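You operate a simulated robot arm through the tools that you are given. There is no shell and no other tool. Be economical: measure what you need, move in short steps, check, and stop when the job is done.

You run a simulated robot arm. Do the job below in one go: nothing can be reset, and whatever is moved stays where it is left.

TASK
Fetch the block hundred twenty and stand it on the green saucer.
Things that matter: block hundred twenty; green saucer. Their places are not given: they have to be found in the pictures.

Only the result counts: the job must be done as asked and must still hold three seconds after the hand-in. Knocking over, shifting, dropping, spilling or breaking anything else fails it.

THE ROBOT
A 6-joint arm with a two-finger parallel gripper, fixed in place. Base frame: the origin is at the foot of the arm, x ahead of it, y to its left, z up; the work surface is at about z = 910. Lengths are in mm, angles in rad, forces in N, time in s.
With the tool pointing down near the work surface it reaches from about 240 to 660 mm from the base axis. Its first joint turns from -1.152 to 1.152 rad. Payload 2.9 kg.
The TCP is the grasp point between the finger pads, 30 mm short of the fingertips. In the tool frame z runs along the fingers and y along their closing line. Largest opening 110 mm; finger width 20, thickness 10; the body of the gripper, 48 by 112 mm, starts 55 mm behind the TCP.
Orientation is that of the tool frame in the base frame, as a unit quaternion [x, y, z, w]. With the fingers straight down and closing along the base's y, the tool's x points along the base's -x, its y along +y and its z along -z.

THE INTERFACE
- The arm moves only by the tool arm_command. Its arguments are lists of equal length, an entry for each row: "slide": the shift along the tool's x, y, z in units of 300 mm (1.0 is 300 mm), a list of three; "delta_rot": the turn, a rotation vector about the tool's x, y, z in units of 180 degrees (1.0 is 180 degrees), a list of three; "fingers": the opening, from 0 (shut) to 1 (fully open). In form: {"slide": [[tx, ty, tz], ...], "delta_rot": [[ax, ay, az], ...], "fingers": [fingers, ...]}. A call has 1 to 10 rows; each row is the pose to reach, as a shift and turn from the pose commanded when the call began, along the tool's axes at that moment. A call with a number of a shift or a turn outside -1 to 1 is refused whole. Each row takes 0.2 s and may step no farther than 50 mm and 0.15 rad from the row before; otherwise, or with a gripper value out of range, the whole call is refused. Where a pose cannot be reached the arm comes as near as it can. A force on the tool above 40 N (or 10 N above the force at the start of the call, whichever is more), or a blocked arm, ends the call early, and 0.2 s more pass. The fingers move at their own pace (about 108 mm/s each) and stop on an object; they squeeze with about 44 N. The grip force told is the motor's: it shows also when the fingers shut on nothing. Time passes only in rows, and 0.2 s behind the last, so rows that repeat a pose let the fingers close. The reply holds the time, the measured pose of the TCP, the force on the tool along the base axes, the opening and the grip force, in the units named above and with some noise, and new pictures: "views" is both (left out), scene, wrist or none.
- Cameras (640 x 400 px; columns grow to the right, rows downward): "scene" is fixed at [73.1, 427.6, 1391.6]; the picture's right is [-0.80, -0.60, 0.00], its down [-0.31, 0.42, -0.85] and it looks along [0.51, -0.68, -0.52] (base axes); focal length 346 px, centre (320, 200). "wrist" rides on the gripper at [-36, 0, -57] in the tool frame; the picture's right is [0.00, -1.00, 0.00], its down [0.97, 0.00, -0.24] and it looks along [0.24, 0.00, 0.97] (tool axes); focal length 218 px, centre (320, 200).
- locate(camera, pixels): for up to 12 pixels [column, row] of the newest picture of that camera ("zoom" is the newest enlarged one), the place [x, y, z] in the base frame of the surface seen there, good to about 2 mm. It takes no simulated time.
- close_up(camera, box): a new picture of the part [left, top, right, bottom] of that camera's present view, enlarged. It takes no simulated time.
- job_done(): hands the job in; it is judged then, once.

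Keep the steps short. Do not move on a guess: measure, check each grasp and each placing, and mend mistakes. In all there are 60 turns and 120 pictures (those below and enlarged ones count). Leave the gripper open and the arm clear of the work at the hand-in unless told otherwise, and finish with a single line.

The tools are called after "Request:" as a command line: name --argument value ..., lists and objects as JSON in quotes. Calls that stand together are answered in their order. arm_command: Moves the arm, as the interface text tells. Its arguments: {"type":"object","properties":{"slide":{"type":"array","items":{"type":"array","items":{"type":"number"}}},"delta_rot":{"type":"array","items":{"type":"array","items":{"type":"number"}}},"fingers":{"type":"array","items":{"type":"number"}},"views":{"type":"string","enum":["both","scene","wrist","none"]}},"required":["slide","delta_rot","fingers"]} The other tools are called the same way: locate (camera, pixels) gives the place of the surface under pixels of a picture; close_up (camera, box) takes an enlarged picture of a part of a camera's view; job_done () hands the job in.

At the start:

```text
t: 0.0
tcp_pos: [400.4, 167.2, 1146.1]
ee_rot: [0.0, 1.0, 0.0, 0.0]
ft_force: [0.4, 0.8, -0.9]
gripper_width: 110.1
gripper_force: 0.0
```

scene: 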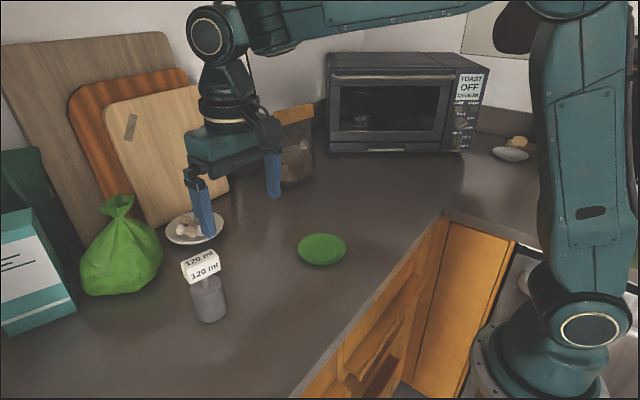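
wrist: 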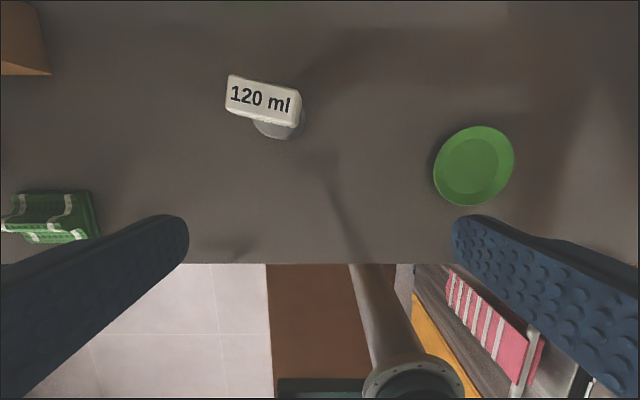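

I see a white piece marked "120 ml" on a grey cylinder near scene (203,280), and the green saucer at (322,250). I'll enlarge both views before measuring.

Request:
close_up --camera "scene" --box '[140, 200, 268, 340]'

Request:
close_up --camera "wrist" --box '[200, 50, 340, 150]'

Request:
locate --camera "scene" --pixels '[[185, 267], [216, 257], [220, 272], [190, 282], [200, 255], [208, 300], [210, 320], [322, 248], [300, 250], [345, 250], [322, 236], [322, 264]]'

Request:
locate --camera "wrist" --pixels '[[230, 78], [300, 95], [296, 120], [230, 108], [265, 100], [275, 133], [473, 165], [435, 165], [512, 165], [473, 128], [473, 204], [360, 150]]'

```text
2.86 times, centred on (204, 270) of scene
```

zoom: 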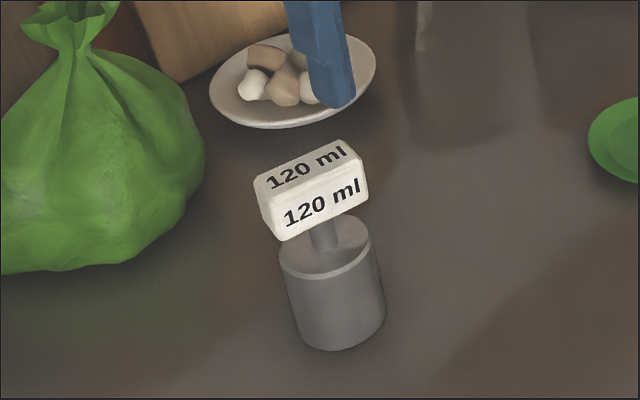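

```text
4.00 times, centred on (270, 100) of wrist
```

zoom: 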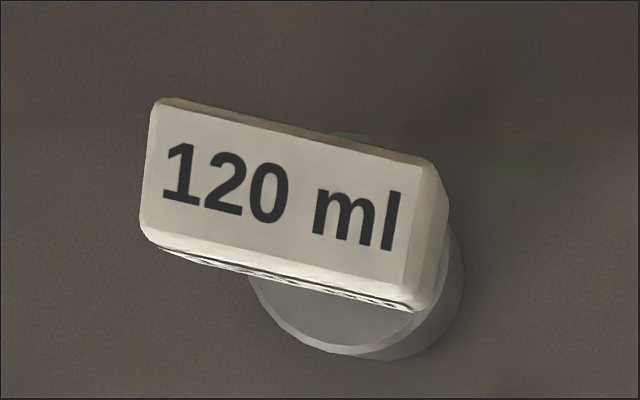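

```text
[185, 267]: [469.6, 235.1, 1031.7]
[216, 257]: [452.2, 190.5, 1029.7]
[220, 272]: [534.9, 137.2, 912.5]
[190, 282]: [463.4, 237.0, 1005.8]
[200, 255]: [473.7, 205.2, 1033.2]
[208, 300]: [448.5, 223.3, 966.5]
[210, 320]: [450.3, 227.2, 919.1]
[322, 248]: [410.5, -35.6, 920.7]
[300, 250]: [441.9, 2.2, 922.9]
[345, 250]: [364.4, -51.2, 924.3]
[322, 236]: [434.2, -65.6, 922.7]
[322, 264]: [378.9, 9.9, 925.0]
```

```text
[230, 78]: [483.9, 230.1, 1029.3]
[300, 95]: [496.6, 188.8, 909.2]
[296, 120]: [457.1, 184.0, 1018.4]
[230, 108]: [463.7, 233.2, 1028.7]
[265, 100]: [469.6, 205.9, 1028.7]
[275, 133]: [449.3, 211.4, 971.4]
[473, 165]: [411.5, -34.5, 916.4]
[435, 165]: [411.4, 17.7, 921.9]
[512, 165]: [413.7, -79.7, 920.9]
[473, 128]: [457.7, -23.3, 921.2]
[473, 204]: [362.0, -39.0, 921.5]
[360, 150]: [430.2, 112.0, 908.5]
```

It is one piece: a grey body standing on the counter up to about z 971, then a neck, then a bar-shaped head at about z 1003–1030. The head can be gripped across its narrow side from above. I'll measure the head's outline and the body edge in the enlarged wrist picture.

Request:
locate --camera "zoom" --pixels '[[165, 108], [410, 168], [400, 285], [155, 235], [285, 195], [300, 325], [260, 295], [390, 345], [455, 270], [170, 250], [405, 303], [435, 200]]'

Request:
close_up --camera "scene" --box '[272, 215, 372, 285]'

```text
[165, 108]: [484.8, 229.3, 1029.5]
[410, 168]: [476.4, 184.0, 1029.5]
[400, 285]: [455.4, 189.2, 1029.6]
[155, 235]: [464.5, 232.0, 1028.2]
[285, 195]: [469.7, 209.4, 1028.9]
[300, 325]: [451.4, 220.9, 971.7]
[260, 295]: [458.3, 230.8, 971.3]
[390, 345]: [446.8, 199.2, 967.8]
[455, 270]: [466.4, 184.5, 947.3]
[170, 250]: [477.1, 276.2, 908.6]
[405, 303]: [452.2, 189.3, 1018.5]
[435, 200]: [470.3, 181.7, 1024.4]
```

```text
5.71 times, centred on (322, 250) of scene
```

zoom: 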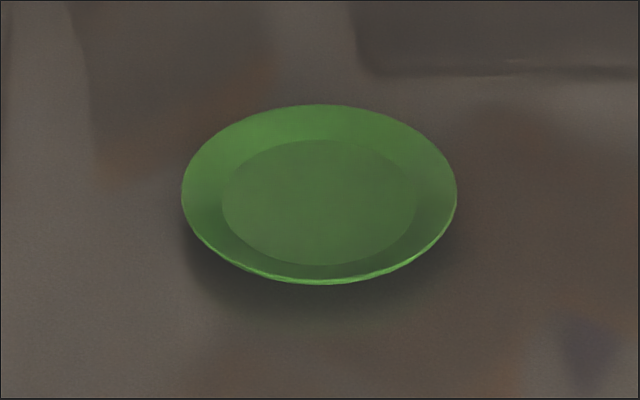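

The head is centred at about (470.3, 208.6), its long axis about 11° off the base y. The body is a circle of radius about 25 centred on the same spot. Next I'll measure the saucer's floor and rim, plus the neighbours (bag, jar, plate). Then I'll turn the tool -79° while staying high, moving over the head.

Request:
locate --camera "zoom" --pixels '[[320, 205], [228, 203], [410, 203], [320, 145], [320, 258], [184, 195], [455, 195], [320, 107], [320, 278], [270, 205], [370, 205]]'

Request:
locate --camera "scene" --pixels '[[118, 202], [160, 240], [130, 270], [30, 220], [298, 150], [300, 110], [190, 230]]'

Request:
arm_command --slide '[[-0.0233, 0.0138, 0], [-0.0466, 0.0276, 0], [-0.0699, 0.0414, 0], [-0.0932, 0.0552, 0], [-0.1165, 0.069, 0], [-0.1398, 0.0828, 0], [-0.1631, 0.0966, 0], [-0.1864, 0.1104, 0], [-0.2097, 0.1242, 0], [-0.233, 0.138, 0]]' --delta_rot '[[0, 0, -0.0439], [0, 0, -0.0878], [0, 0, -0.1317], [0, 0, -0.1756], [0, 0, -0.2195], [0, 0, -0.2634], [0, 0, -0.3073], [0, 0, -0.3512], [0, 0, -0.3951], [0, 0, -0.439]]' --fingers '[1, 1, 1, 1, 1, 1, 1, 1, 1, 1]'

```text
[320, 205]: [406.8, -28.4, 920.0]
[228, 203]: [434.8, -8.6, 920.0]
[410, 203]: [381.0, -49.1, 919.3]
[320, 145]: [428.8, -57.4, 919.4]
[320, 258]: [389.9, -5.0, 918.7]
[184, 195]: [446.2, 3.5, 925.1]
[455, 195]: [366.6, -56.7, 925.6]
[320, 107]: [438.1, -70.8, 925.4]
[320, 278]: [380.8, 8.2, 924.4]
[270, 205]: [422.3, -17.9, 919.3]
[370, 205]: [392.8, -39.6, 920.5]
```

```text
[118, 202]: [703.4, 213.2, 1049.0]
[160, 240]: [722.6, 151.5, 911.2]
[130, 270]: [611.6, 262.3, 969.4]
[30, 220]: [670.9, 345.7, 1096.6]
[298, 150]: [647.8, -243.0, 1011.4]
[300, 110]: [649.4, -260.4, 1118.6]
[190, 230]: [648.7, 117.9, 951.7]
```

```text
t: 2.2
tcp_pos: [471.2, 208.5, 1146.1]
ee_rot: [-0.638, 0.77, 0.0, 0.0]
ft_force: [0.3, 0.1, -0.5]
gripper_width: 110.2
gripper_force: 0.1
```

scene: 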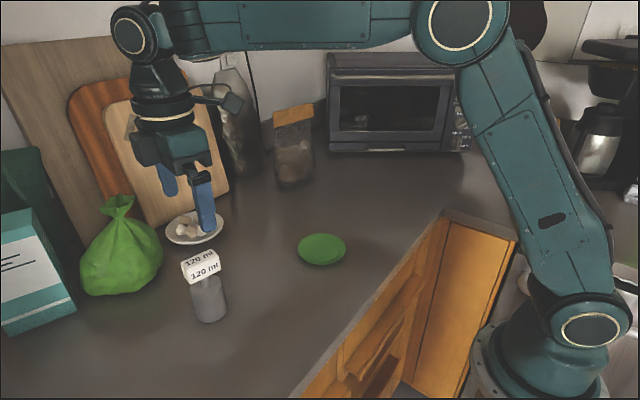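
wrist: 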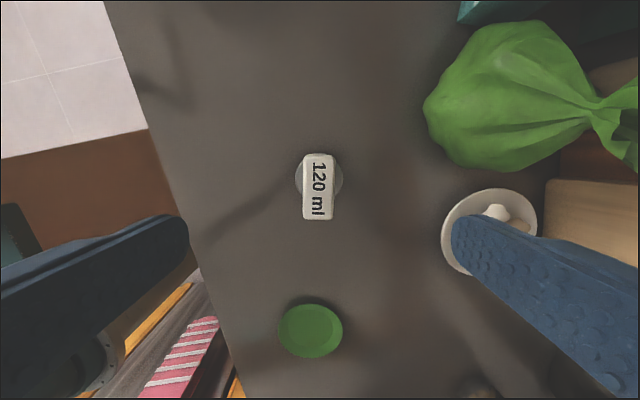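

The saucer's centre is about (409, -30.5), its floor at z ≈ 919.5 with a radius of about 33, so the 25 mm body fits. The tool is now lined up with the head. I'll re-measure the head here and come down to z ≈ 1046, keeping the fingers open.

Request:
locate --camera "wrist" --pixels '[[306, 157], [331, 157], [332, 213], [306, 214], [319, 185]]'

Request:
arm_command --slide '[[0, 0, 0.11], [0, 0, 0.22], [0, 0, 0.33]]' --delta_rot '[[0, 0, 0], [0, 0, 0], [0, 0, 0]]' --fingers '[1, 1, 1]'

```text
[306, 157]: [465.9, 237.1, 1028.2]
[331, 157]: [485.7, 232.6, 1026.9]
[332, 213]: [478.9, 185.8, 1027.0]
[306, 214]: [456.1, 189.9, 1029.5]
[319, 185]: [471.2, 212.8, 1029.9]
```

```text
t: 3.0
tcp_pos: [470.9, 207.8, 1047.1]
ee_rot: [-0.637, 0.771, -0.001, 0.0]
ft_force: [0.3, -0.9, -0.4]
gripper_width: 110.0
gripper_force: 0.1
```

scene: 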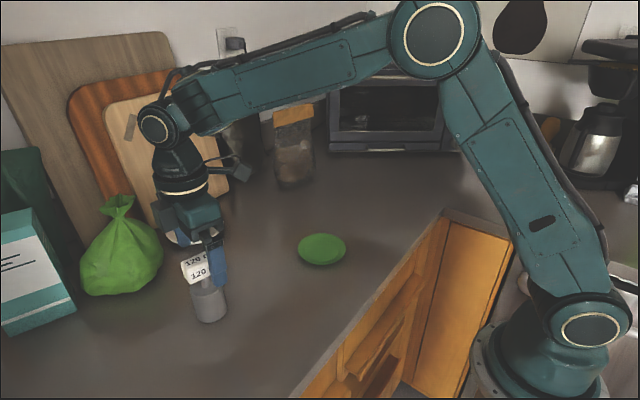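
wrist: 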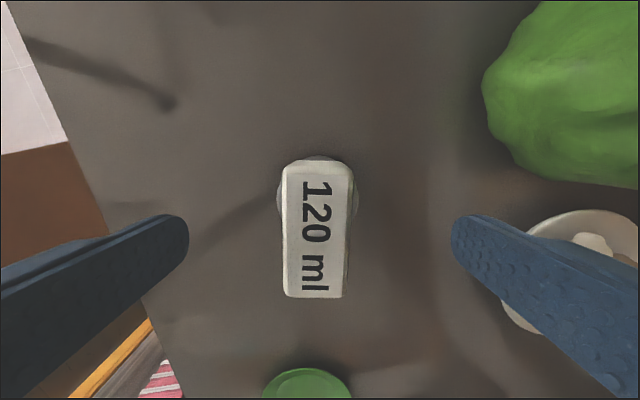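

The head is centred between the fingers (columns 283–352). I'll go down the last 31 mm to z ≈ 1016, which puts the tips at about 986, above the body top at 971, and then close.

Request:
arm_command --slide '[[0, 0, 0.05], [0, 0, 0.103], [0, 0, 0.103], [0, 0, 0.103], [0, 0, 0.103], [0, 0, 0.103]]' --delta_rot '[[0, 0, 0], [0, 0, 0], [0, 0, 0], [0, 0, 0], [0, 0, 0], [0, 0, 0]]' --fingers '[1, 1, 0.4, 0, 0, 0]'

```text
t: 4.4
tcp_pos: [471.1, 208.9, 1016.1]
ee_rot: [-0.636, 0.771, 0.0, 0.0]
ft_force: [-0.6, 0.7, 1.0]
gripper_width: 25.6
gripper_force: 43.4
```

scene: 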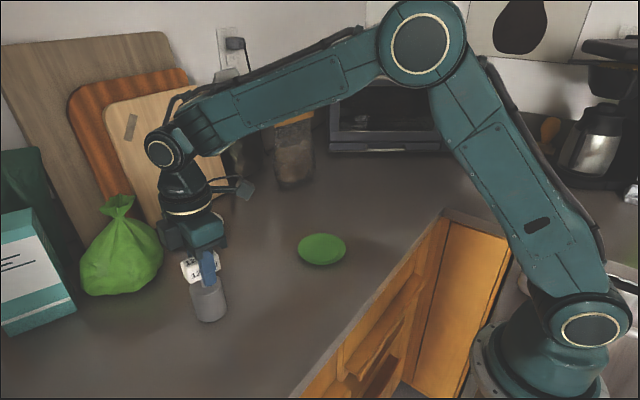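
wrist: 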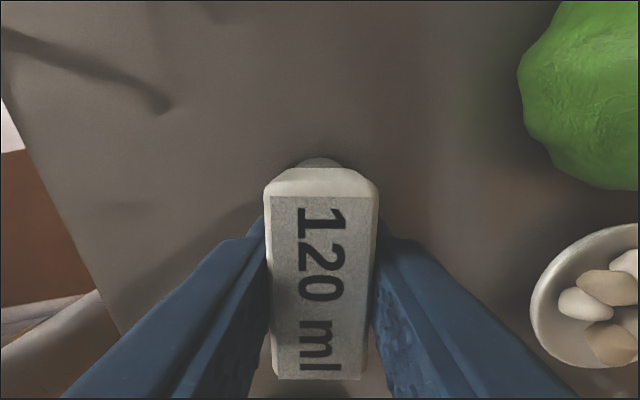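

The head is held: width 25.6, grip 43 N. I'll lift slowly by 50 mm and check for slip.

Request:
arm_command --slide '[[0, 0, -0.02], [0, 0, -0.06], [0, 0, -0.11], [0, 0, -0.167], [0, 0, -0.167]]' --delta_rot '[[0, 0, 0], [0, 0, 0], [0, 0, 0], [0, 0, 0], [0, 0, 0]]' --fingers '[0, 0, 0, 0, 0]'

```text
t: 5.6
tcp_pos: [470.8, 208.9, 1067.5]
ee_rot: [-0.636, 0.772, 0.0, 0.0]
ft_force: [-0.6, 0.5, -1.8]
gripper_width: 25.6
gripper_force: 43.9
```

scene: 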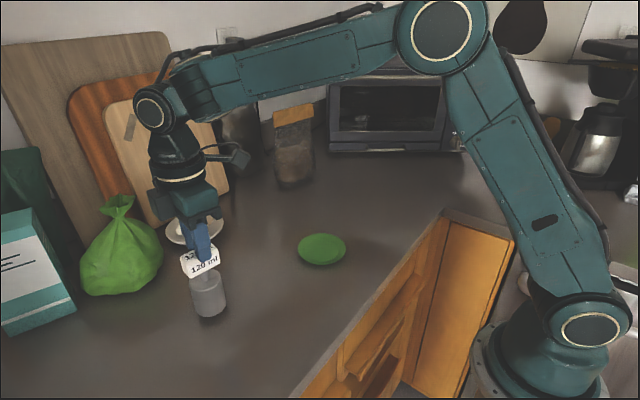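
wrist: 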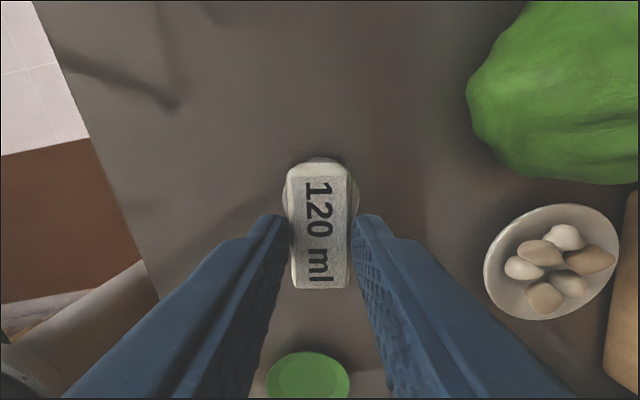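

In the wrist picture the head looks smaller (62 px across instead of 110), so it may have slipped. I'll measure the head top and the body.

Request:
locate --camera "wrist" --pixels '[[320, 230], [320, 180], [320, 280], [354, 190]]'

Request:
close_up --camera "scene" --box '[140, 200, 268, 340]'

Request:
locate --camera "zoom" --pixels '[[330, 290], [330, 330], [280, 215], [330, 195], [330, 270]]'

```text
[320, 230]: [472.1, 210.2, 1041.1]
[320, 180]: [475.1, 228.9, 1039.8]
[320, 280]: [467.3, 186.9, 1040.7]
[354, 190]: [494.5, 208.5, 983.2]
```

```text
2.86 times, centred on (204, 270) of scene
```

zoom: 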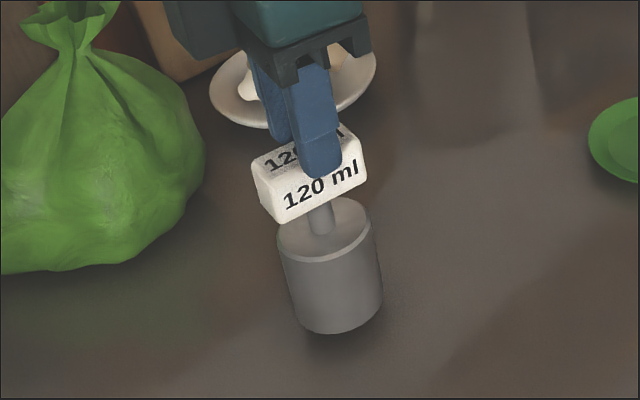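

```text
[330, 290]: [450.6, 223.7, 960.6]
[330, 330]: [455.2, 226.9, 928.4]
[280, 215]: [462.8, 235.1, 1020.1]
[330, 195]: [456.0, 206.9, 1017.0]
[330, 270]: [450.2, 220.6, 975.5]
```

The head rose only about 11 mm while the hand rose 51, so it is sliding out of the pads and hangs by the tips. I'll set it straight back down by 11 mm onto its old spot, before it drops, and look.

Request:
arm_command --slide '[[0, 0, 0.02], [0, 0, 0.038]]' --delta_rot '[[0, 0, 0], [0, 0, 0]]' --fingers '[0, 0]'

Request:
close_up --camera "scene" --box '[140, 200, 268, 340]'

Request:
locate --camera "wrist" --pixels '[[320, 230], [320, 190], [320, 270]]'

```text
t: 6.2
tcp_pos: [471.5, 207.7, 1056.2]
ee_rot: [-0.636, 0.772, 0.0, -0.001]
ft_force: [-1.1, -1.0, 2.3]
gripper_width: 25.0
gripper_force: 44.3
```

scene: 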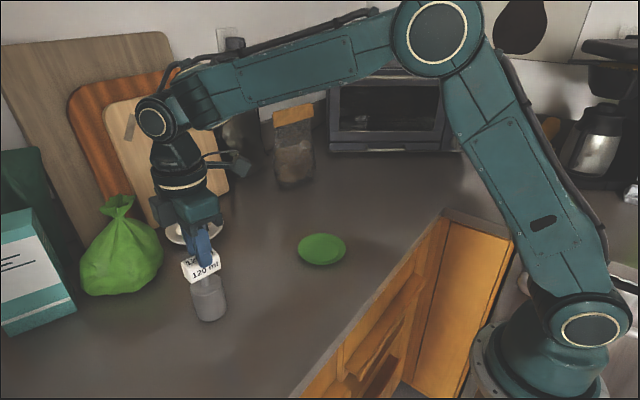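
wrist: 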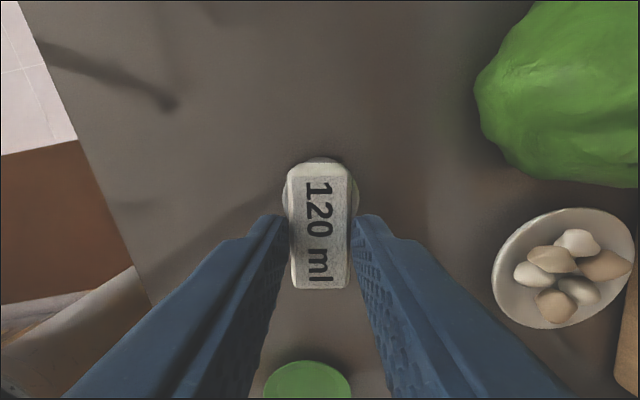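

```text
2.86 times, centred on (204, 270) of scene
```

zoom: 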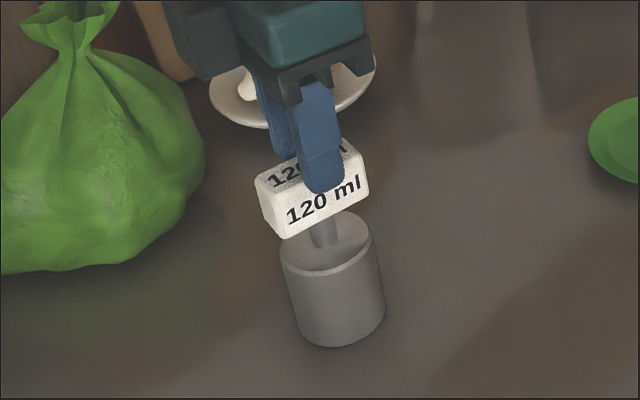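

```text
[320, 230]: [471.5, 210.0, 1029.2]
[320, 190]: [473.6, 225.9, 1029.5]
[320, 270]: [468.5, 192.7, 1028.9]
```

It is standing on the counter again (head top z 1029, force turned upward). The smooth head is a poor hold, so I'll grip the wider grey body instead. With the fingers open, TCP 984 puts the tips 18 mm below the body top, and the palm at 1039 still clears the head top at 1030. First I open the fingers, then lower in stages.

Request:
arm_command --slide '[[0, 0, 0], [0, 0, 0], [0, 0, 0]]' --delta_rot '[[0, 0, 0], [0, 0, 0], [0, 0, 0]]' --fingers '[0.4, 0.8, 1]'

Request:
locate --camera "wrist" --pixels '[[320, 230], [320, 190], [320, 270], [295, 230], [345, 230]]'

```text
t: 7.0
tcp_pos: [471.1, 207.8, 1055.1]
ee_rot: [-0.636, 0.772, 0.0, 0.0]
ft_force: [0.0, -0.2, 0.4]
gripper_width: 109.7
gripper_force: 0.1
```

scene: 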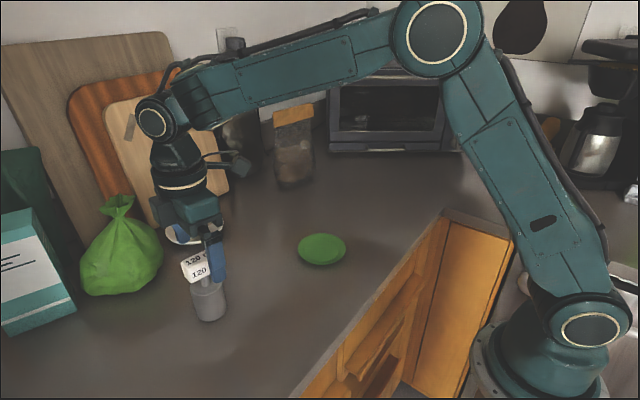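
wrist: 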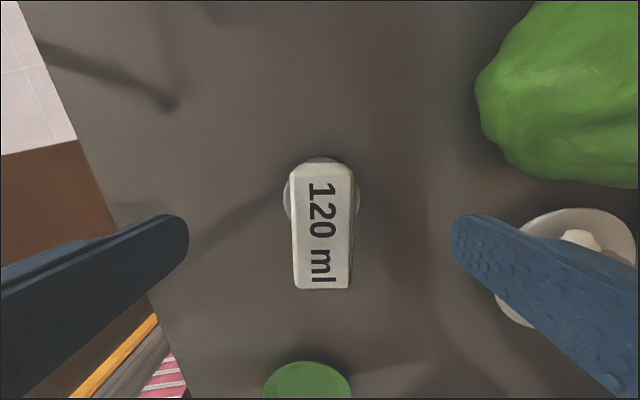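

```text
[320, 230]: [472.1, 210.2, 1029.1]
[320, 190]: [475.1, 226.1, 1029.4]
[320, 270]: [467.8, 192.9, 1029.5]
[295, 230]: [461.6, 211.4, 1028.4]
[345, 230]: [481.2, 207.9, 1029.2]
```

It stands upright and free, centred between the open fingers. I'll lower by 71 mm to z 984 and watch the force.

Request:
arm_command --slide '[[0, 0, 0.08], [0, 0, 0.15], [0, 0, 0.2], [0, 0, 0.237]]' --delta_rot '[[0, 0, 0], [0, 0, 0], [0, 0, 0], [0, 0, 0]]' --fingers '[1, 1, 1, 1]'

Request:
close_up --camera "scene" --box '[140, 200, 268, 340]'

```text
t: 8.0
tcp_pos: [471.0, 208.0, 984.7]
ee_rot: [-0.636, 0.772, 0.0, -0.001]
ft_force: [0.0, 0.5, 0.0]
gripper_width: 110.1
gripper_force: 0.0
```

scene: 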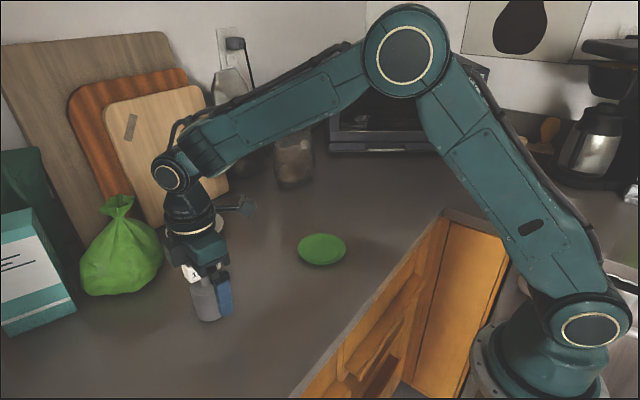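
wrist: 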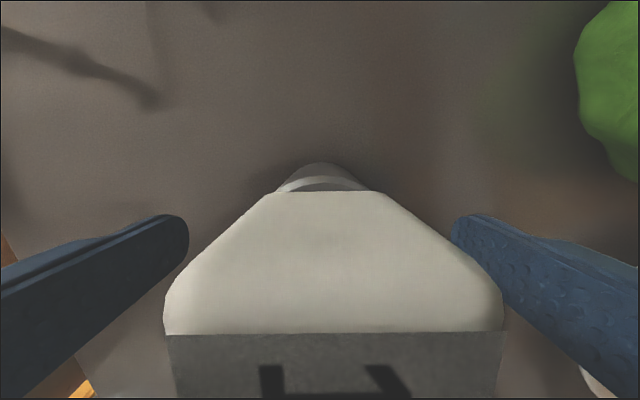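

```text
2.86 times, centred on (204, 270) of scene
```

zoom: 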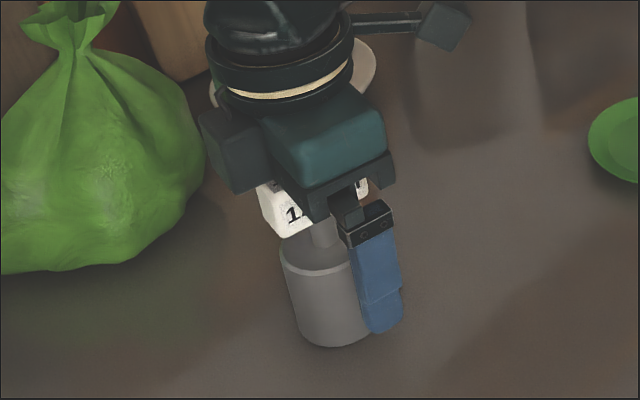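

No contact, and the fingers flank the body with clearance under the palm. I'll go 3 mm lower and close on the body.

Request:
arm_command --slide '[[0, 0, 0.01], [0, 0, 0.01], [0, 0, 0.01], [0, 0, 0.01]]' --delta_rot '[[0, 0, 0], [0, 0, 0], [0, 0, 0], [0, 0, 0]]' --fingers '[0.7, 0.3, 0.2, 0.2]' --views "scene"

Request:
close_up --camera "scene" --box '[140, 200, 268, 340]'

```text
t: 9.0
tcp_pos: [470.6, 207.4, 981.2]
ee_rot: [-0.636, 0.772, 0.0, 0.001]
ft_force: [3.7, 0.2, 1.8]
gripper_width: 50.7
gripper_force: 43.6
```

scene: 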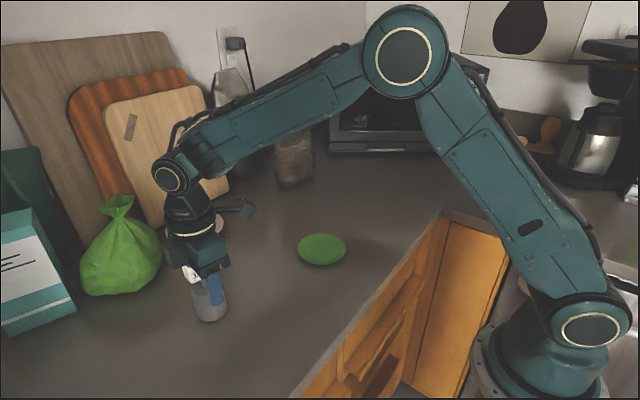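

```text
2.86 times, centred on (204, 270) of scene
```

zoom: 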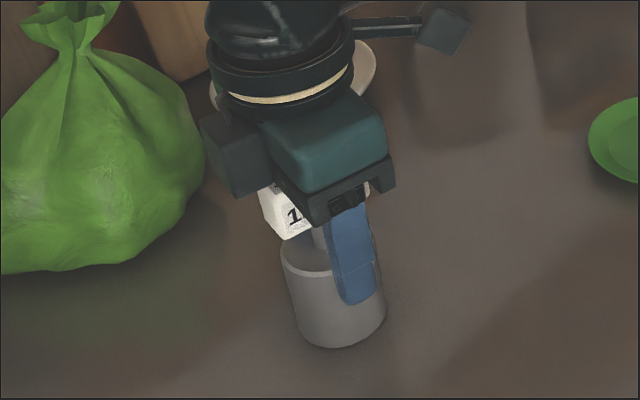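

The body is held at width 50.7 with 44 N. I'll do a small, slow test lift of 10 mm and compare heights.

Request:
arm_command --slide '[[0, 0, -0.008], [0, 0, -0.016], [0, 0, -0.025], [0, 0, -0.033], [0, 0, -0.033]]' --delta_rot '[[0, 0, 0], [0, 0, 0], [0, 0, 0], [0, 0, 0], [0, 0, 0]]' --fingers '[0.2, 0.2, 0.2, 0.2, 0.2]' --views "scene"

Request:
close_up --camera "scene" --box '[140, 200, 268, 340]'

```text
t: 10.2
tcp_pos: [470.4, 207.0, 991.7]
ee_rot: [-0.636, 0.772, 0.0, 0.0]
ft_force: [0.0, -0.2, -2.3]
gripper_width: 51.2
gripper_force: 44.2
```

scene: 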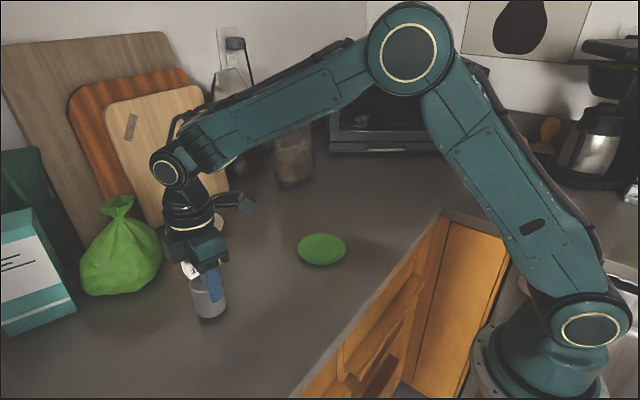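

```text
2.86 times, centred on (204, 270) of scene
```

zoom: 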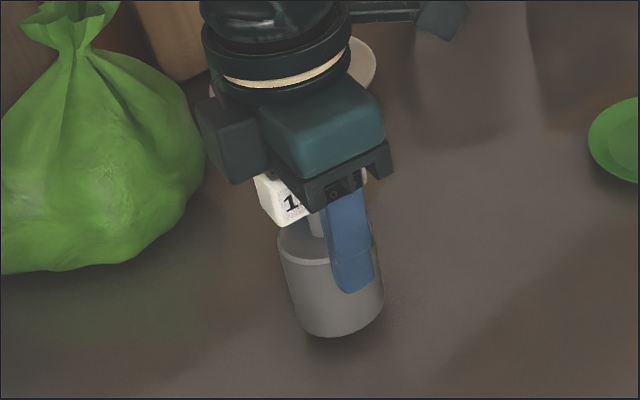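

The body bottom and the fingertip both rose 11 px in the enlargement (348→337 and 304→293), so there is no slip. I'll lift another 35 mm slowly and check again.

Request:
arm_command --slide '[[0, 0, -0.02], [0, 0, -0.045], [0, 0, -0.07], [0, 0, -0.095], [0, 0, -0.117], [0, 0, -0.117]]' --delta_rot '[[0, 0, 0], [0, 0, 0], [0, 0, 0], [0, 0, 0], [0, 0, 0], [0, 0, 0]]' --fingers '[0.2, 0.2, 0.2, 0.2, 0.2, 0.2]' --views "scene"

Request:
close_up --camera "scene" --box '[140, 200, 268, 340]'

Request:
locate --camera "zoom" --pixels '[[300, 255], [300, 245], [310, 300], [345, 240], [350, 255], [330, 300]]'

```text
t: 11.6
tcp_pos: [470.2, 207.9, 1027.1]
ee_rot: [-0.636, 0.772, 0.0, 0.0]
ft_force: [0.4, -0.3, -2.7]
gripper_width: 50.6
gripper_force: 43.9
```

scene: 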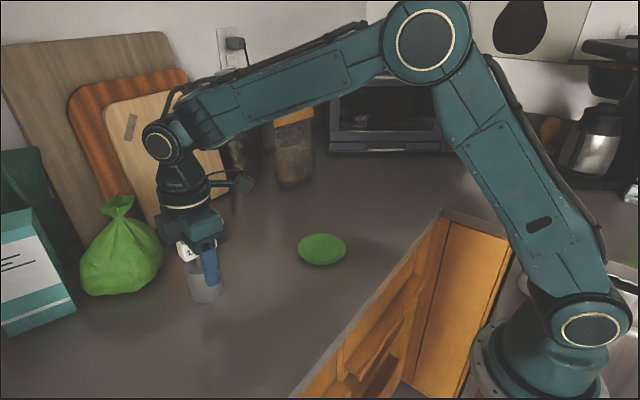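

```text
2.86 times, centred on (204, 270) of scene
```

zoom: 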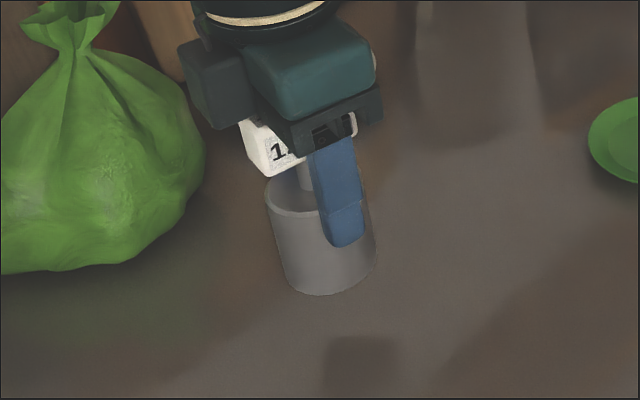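

```text
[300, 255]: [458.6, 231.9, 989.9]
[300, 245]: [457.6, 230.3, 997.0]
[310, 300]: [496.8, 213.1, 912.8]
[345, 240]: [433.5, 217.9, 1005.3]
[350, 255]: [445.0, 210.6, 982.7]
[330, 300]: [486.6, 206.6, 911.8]
```

The grip holds (body top now about z 1017, TCP 1027, so no slip) and the bottom is at about 956, well above the saucer rim at 925. I'll move level to above the saucer centre (409, -30.5), with a gentle start and stop.

Request:
arm_command --slide '[[0.0327, 0.002, 0], [0.0982, 0.0059, 0], [0.1801, 0.0108, 0], [0.2783, 0.0168, 0], [0.3929, 0.0237, 0], [0.5075, 0.0306, 0], [0.6139, 0.037, 0], [0.7121, 0.0429, 0], [0.7858, 0.0473, 0], [0.8185, 0.0493, 0]]' --delta_rot '[[0, 0, 0], [0, 0, 0], [0, 0, 0], [0, 0, 0], [0, 0, 0], [0, 0, 0], [0, 0, 0], [0, 0, 0], [0, 0, 0], [0, 0, 0]]' --fingers '[0.2, 0.2, 0.2, 0.2, 0.2, 0.2, 0.2, 0.2, 0.2, 0.2]'

Request:
close_up --camera "scene" --box '[258, 150, 386, 290]'

```text
t: 13.8
tcp_pos: [408.4, -30.3, 1025.1]
ee_rot: [-0.637, 0.771, 0.0, 0.0]
ft_force: [-1.0, 0.4, -2.7]
gripper_width: 50.7
gripper_force: 44.1
```

scene: 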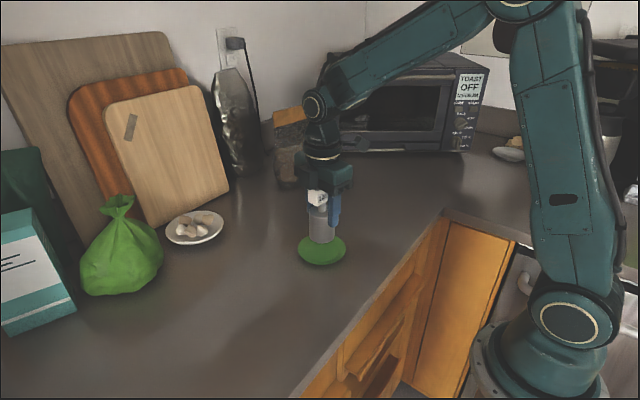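
wrist: 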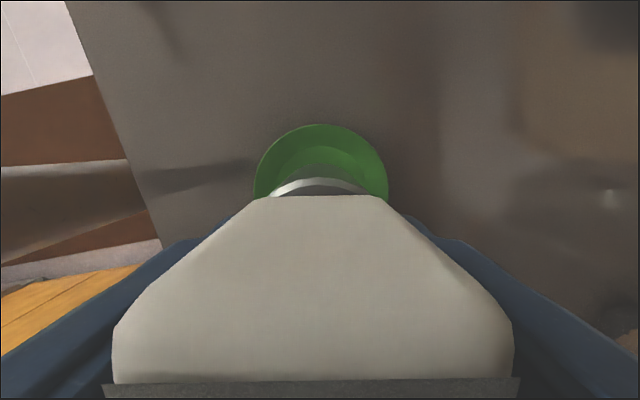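

```text
2.86 times, centred on (322, 220) of scene
```

zoom: 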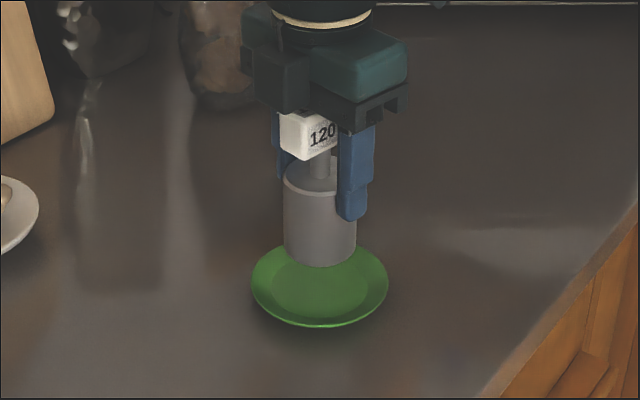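

It is above the saucer centre at TCP (408.4, -30.3). By the grip height the bottom should touch at TCP z ≈ 991. I'll lower to about 994 and check.

Request:
arm_command --slide '[[0, 0, 0.025], [0, 0, 0.05], [0, 0, 0.075], [0, 0, 0.095], [0, 0, 0.107]]' --delta_rot '[[0, 0, 0], [0, 0, 0], [0, 0, 0], [0, 0, 0], [0, 0, 0]]' --fingers '[0.2, 0.2, 0.2, 0.2, 0.2]' --views "none"

Request:
close_up --camera "scene" --box '[258, 150, 386, 290]'

```text
t: 15.0
tcp_pos: [409.7, -31.0, 995.4]
ee_rot: [-0.636, 0.772, -0.001, 0.0]
ft_force: [0.0, 0.0, -2.8]
gripper_width: 50.8
gripper_force: 44.2
```

```text
2.86 times, centred on (322, 220) of scene
```

zoom: 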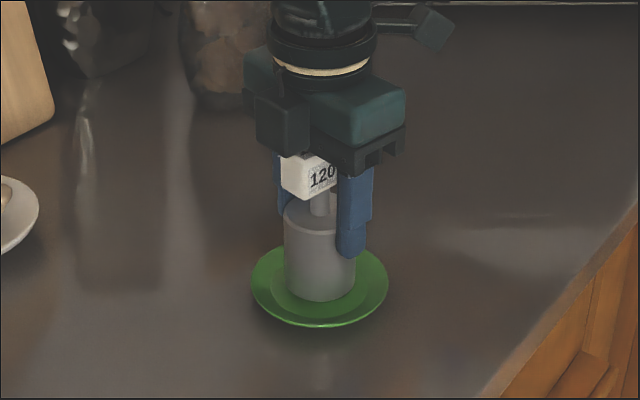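

It still hangs (-2.8 N) and is nicely centred over the floor of the saucer. I'll lower 1 mm per row, 3 mm in all.

Request:
arm_command --slide '[[0, 0, 0.0033], [0, 0, 0.0066], [0, 0, 0.01]]' --delta_rot '[[0, 0, 0], [0, 0, 0], [0, 0, 0]]' --fingers '[0.2, 0.2, 0.2]' --views "none"

```text
t: 15.8
tcp_pos: [408.7, -30.3, 991.3]
ee_rot: [-0.636, 0.772, 0.0, 0.0]
ft_force: [-0.5, -0.1, -2.7]
gripper_width: 50.7
gripper_force: 43.9
```

It is still hanging. I'll lower another 1.5 mm in small steps.

Request:
arm_command --slide '[[0, 0, 0.0025], [0, 0, 0.005], [0, 0, 0.005]]' --delta_rot '[[0, 0, 0], [0, 0, 0], [0, 0, 0]]' --fingers '[0.2, 0.2, 0.2]' --views "none"

```text
t: 16.6
tcp_pos: [409.4, -29.2, 990.4]
ee_rot: [-0.636, 0.772, 0.0, 0.0]
ft_force: [0.2, -0.1, -2.0]
gripper_width: 50.5
gripper_force: 43.5
```

The weight may be starting to come off (-2.0 N). I'll go down 1 mm more.

Request:
arm_command --slide '[[0, 0, 0.0017], [0, 0, 0.0034], [0, 0, 0.0034]]' --delta_rot '[[0, 0, 0], [0, 0, 0], [0, 0, 0]]' --fingers '[0.2, 0.2, 0.2]' --views "none"

Request:
close_up --camera "scene" --box '[272, 190, 372, 285]'

```text
t: 17.4
tcp_pos: [410.3, -29.9, 989.1]
ee_rot: [-0.636, 0.771, 0.0, 0.001]
ft_force: [0.8, 0.6, -1.5]
gripper_width: 50.8
gripper_force: 43.6
```

```text
4.21 times, centred on (322, 238) of scene
```

zoom: 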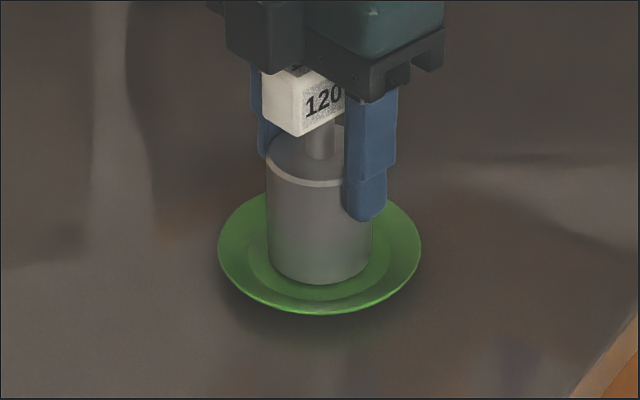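

It looks like it is touching or nearly so; the force is falling. I'll lower another 1.2 mm to get a clear upward reaction.

Request:
arm_command --slide '[[0, 0, 0.002], [0, 0, 0.004], [0, 0, 0.004]]' --delta_rot '[[0, 0, 0], [0, 0, 0], [0, 0, 0]]' --fingers '[0.2, 0.2, 0.2]' --views "none"

```text
t: 18.2
tcp_pos: [409.0, -30.1, 988.7]
ee_rot: [-0.636, 0.771, -0.001, 0.0]
ft_force: [-5.8, -1.8, 25.8]
gripper_width: 50.6
gripper_force: 43.7
```

Firm contact: 26 N upward. I'll ease up 0.8 mm to take off the press, then open slowly.

Request:
arm_command --slide '[[0, 0, -0.0027], [0, 0, -0.0027], [0, 0, -0.0027], [0, 0, -0.0027], [0, 0, -0.0027], [0, 0, -0.0027], [0, 0, -0.0027]]' --delta_rot '[[0, 0, 0], [0, 0, 0], [0, 0, 0], [0, 0, 0], [0, 0, 0], [0, 0, 0], [0, 0, 0]]' --fingers '[0.2, 0.2, 0.5, 0.6, 0.8, 1, 1]'

Request:
close_up --camera "scene" --box '[272, 190, 372, 285]'

```text
t: 19.8
tcp_pos: [409.7, -29.8, 988.8]
ee_rot: [-0.635, 0.772, -0.001, 0.0]
ft_force: [-0.2, -0.6, 0.7]
gripper_width: 109.8
gripper_force: 0.0
```

scene: 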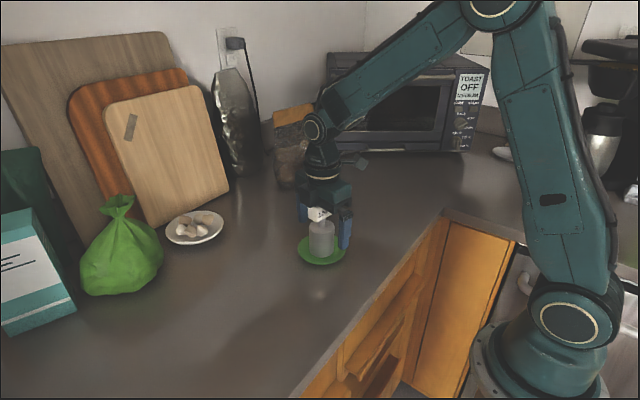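
wrist: 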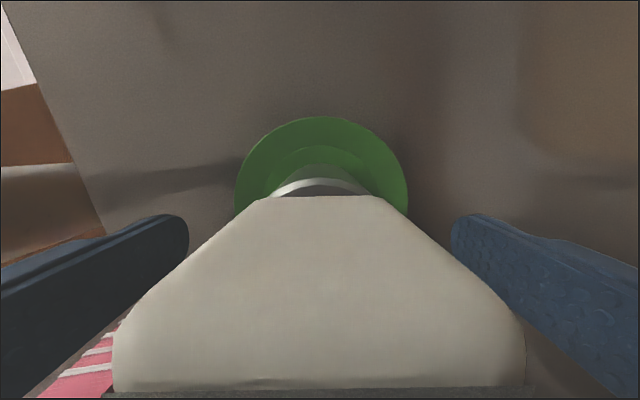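

```text
4.21 times, centred on (322, 238) of scene
```

zoom: 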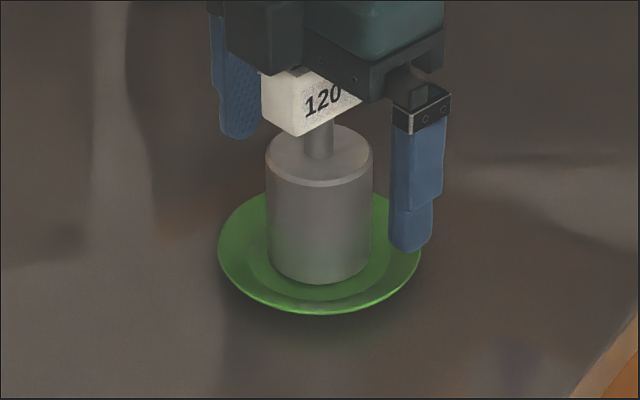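

It is released and stands upright on the saucer floor, with the fingers clear on both sides. I'll rise straight up 150 mm and check.

Request:
arm_command --slide '[[0, 0, -0.04], [0, 0, -0.12], [0, 0, -0.24], [0, 0, -0.38], [0, 0, -0.5], [0, 0, -0.5]]' --delta_rot '[[0, 0, 0], [0, 0, 0], [0, 0, 0], [0, 0, 0], [0, 0, 0], [0, 0, 0]]' --fingers '[1, 1, 1, 1, 1, 1]'

Request:
close_up --camera "scene" --box '[258, 150, 386, 290]'

```text
t: 21.2
tcp_pos: [409.8, -29.9, 1139.9]
ee_rot: [-0.636, 0.772, -0.001, 0.001]
ft_force: [0.7, -0.5, -0.6]
gripper_width: 109.9
gripper_force: 0.0
```

scene: 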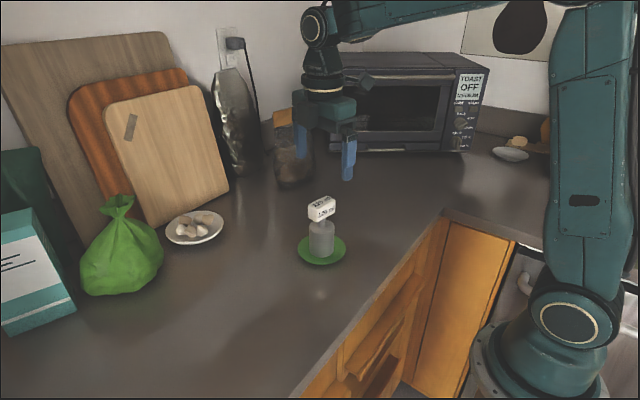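
wrist: 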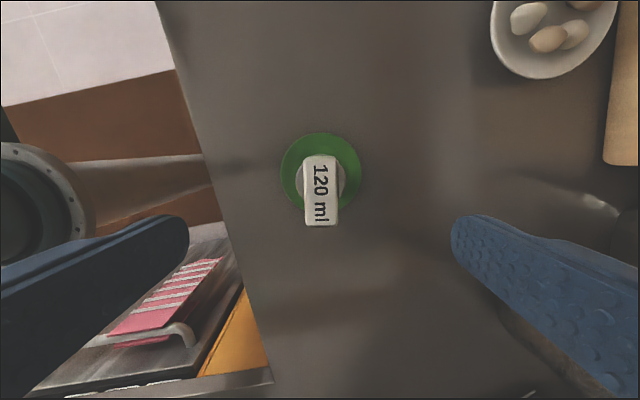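

```text
2.86 times, centred on (322, 220) of scene
```

zoom: 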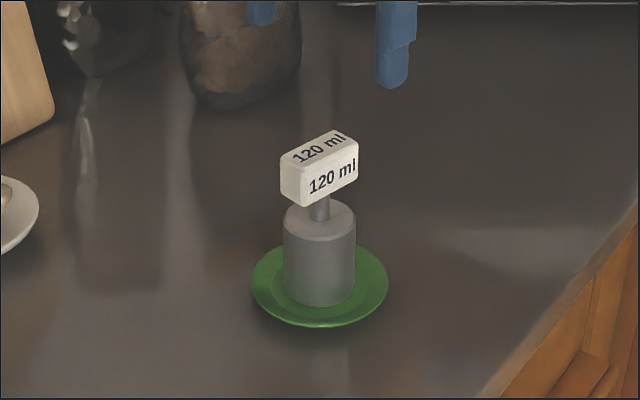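

The block stands upright and centred on the green saucer. Everything else looks unmoved, the gripper is open and the arm is clear, so I'm handing in.

Request:
job_done

```text
The job is handed in.
```

Block hundred twenty is standing upright, centred on the green saucer, and the job is handed in with the gripper open and the arm clear.
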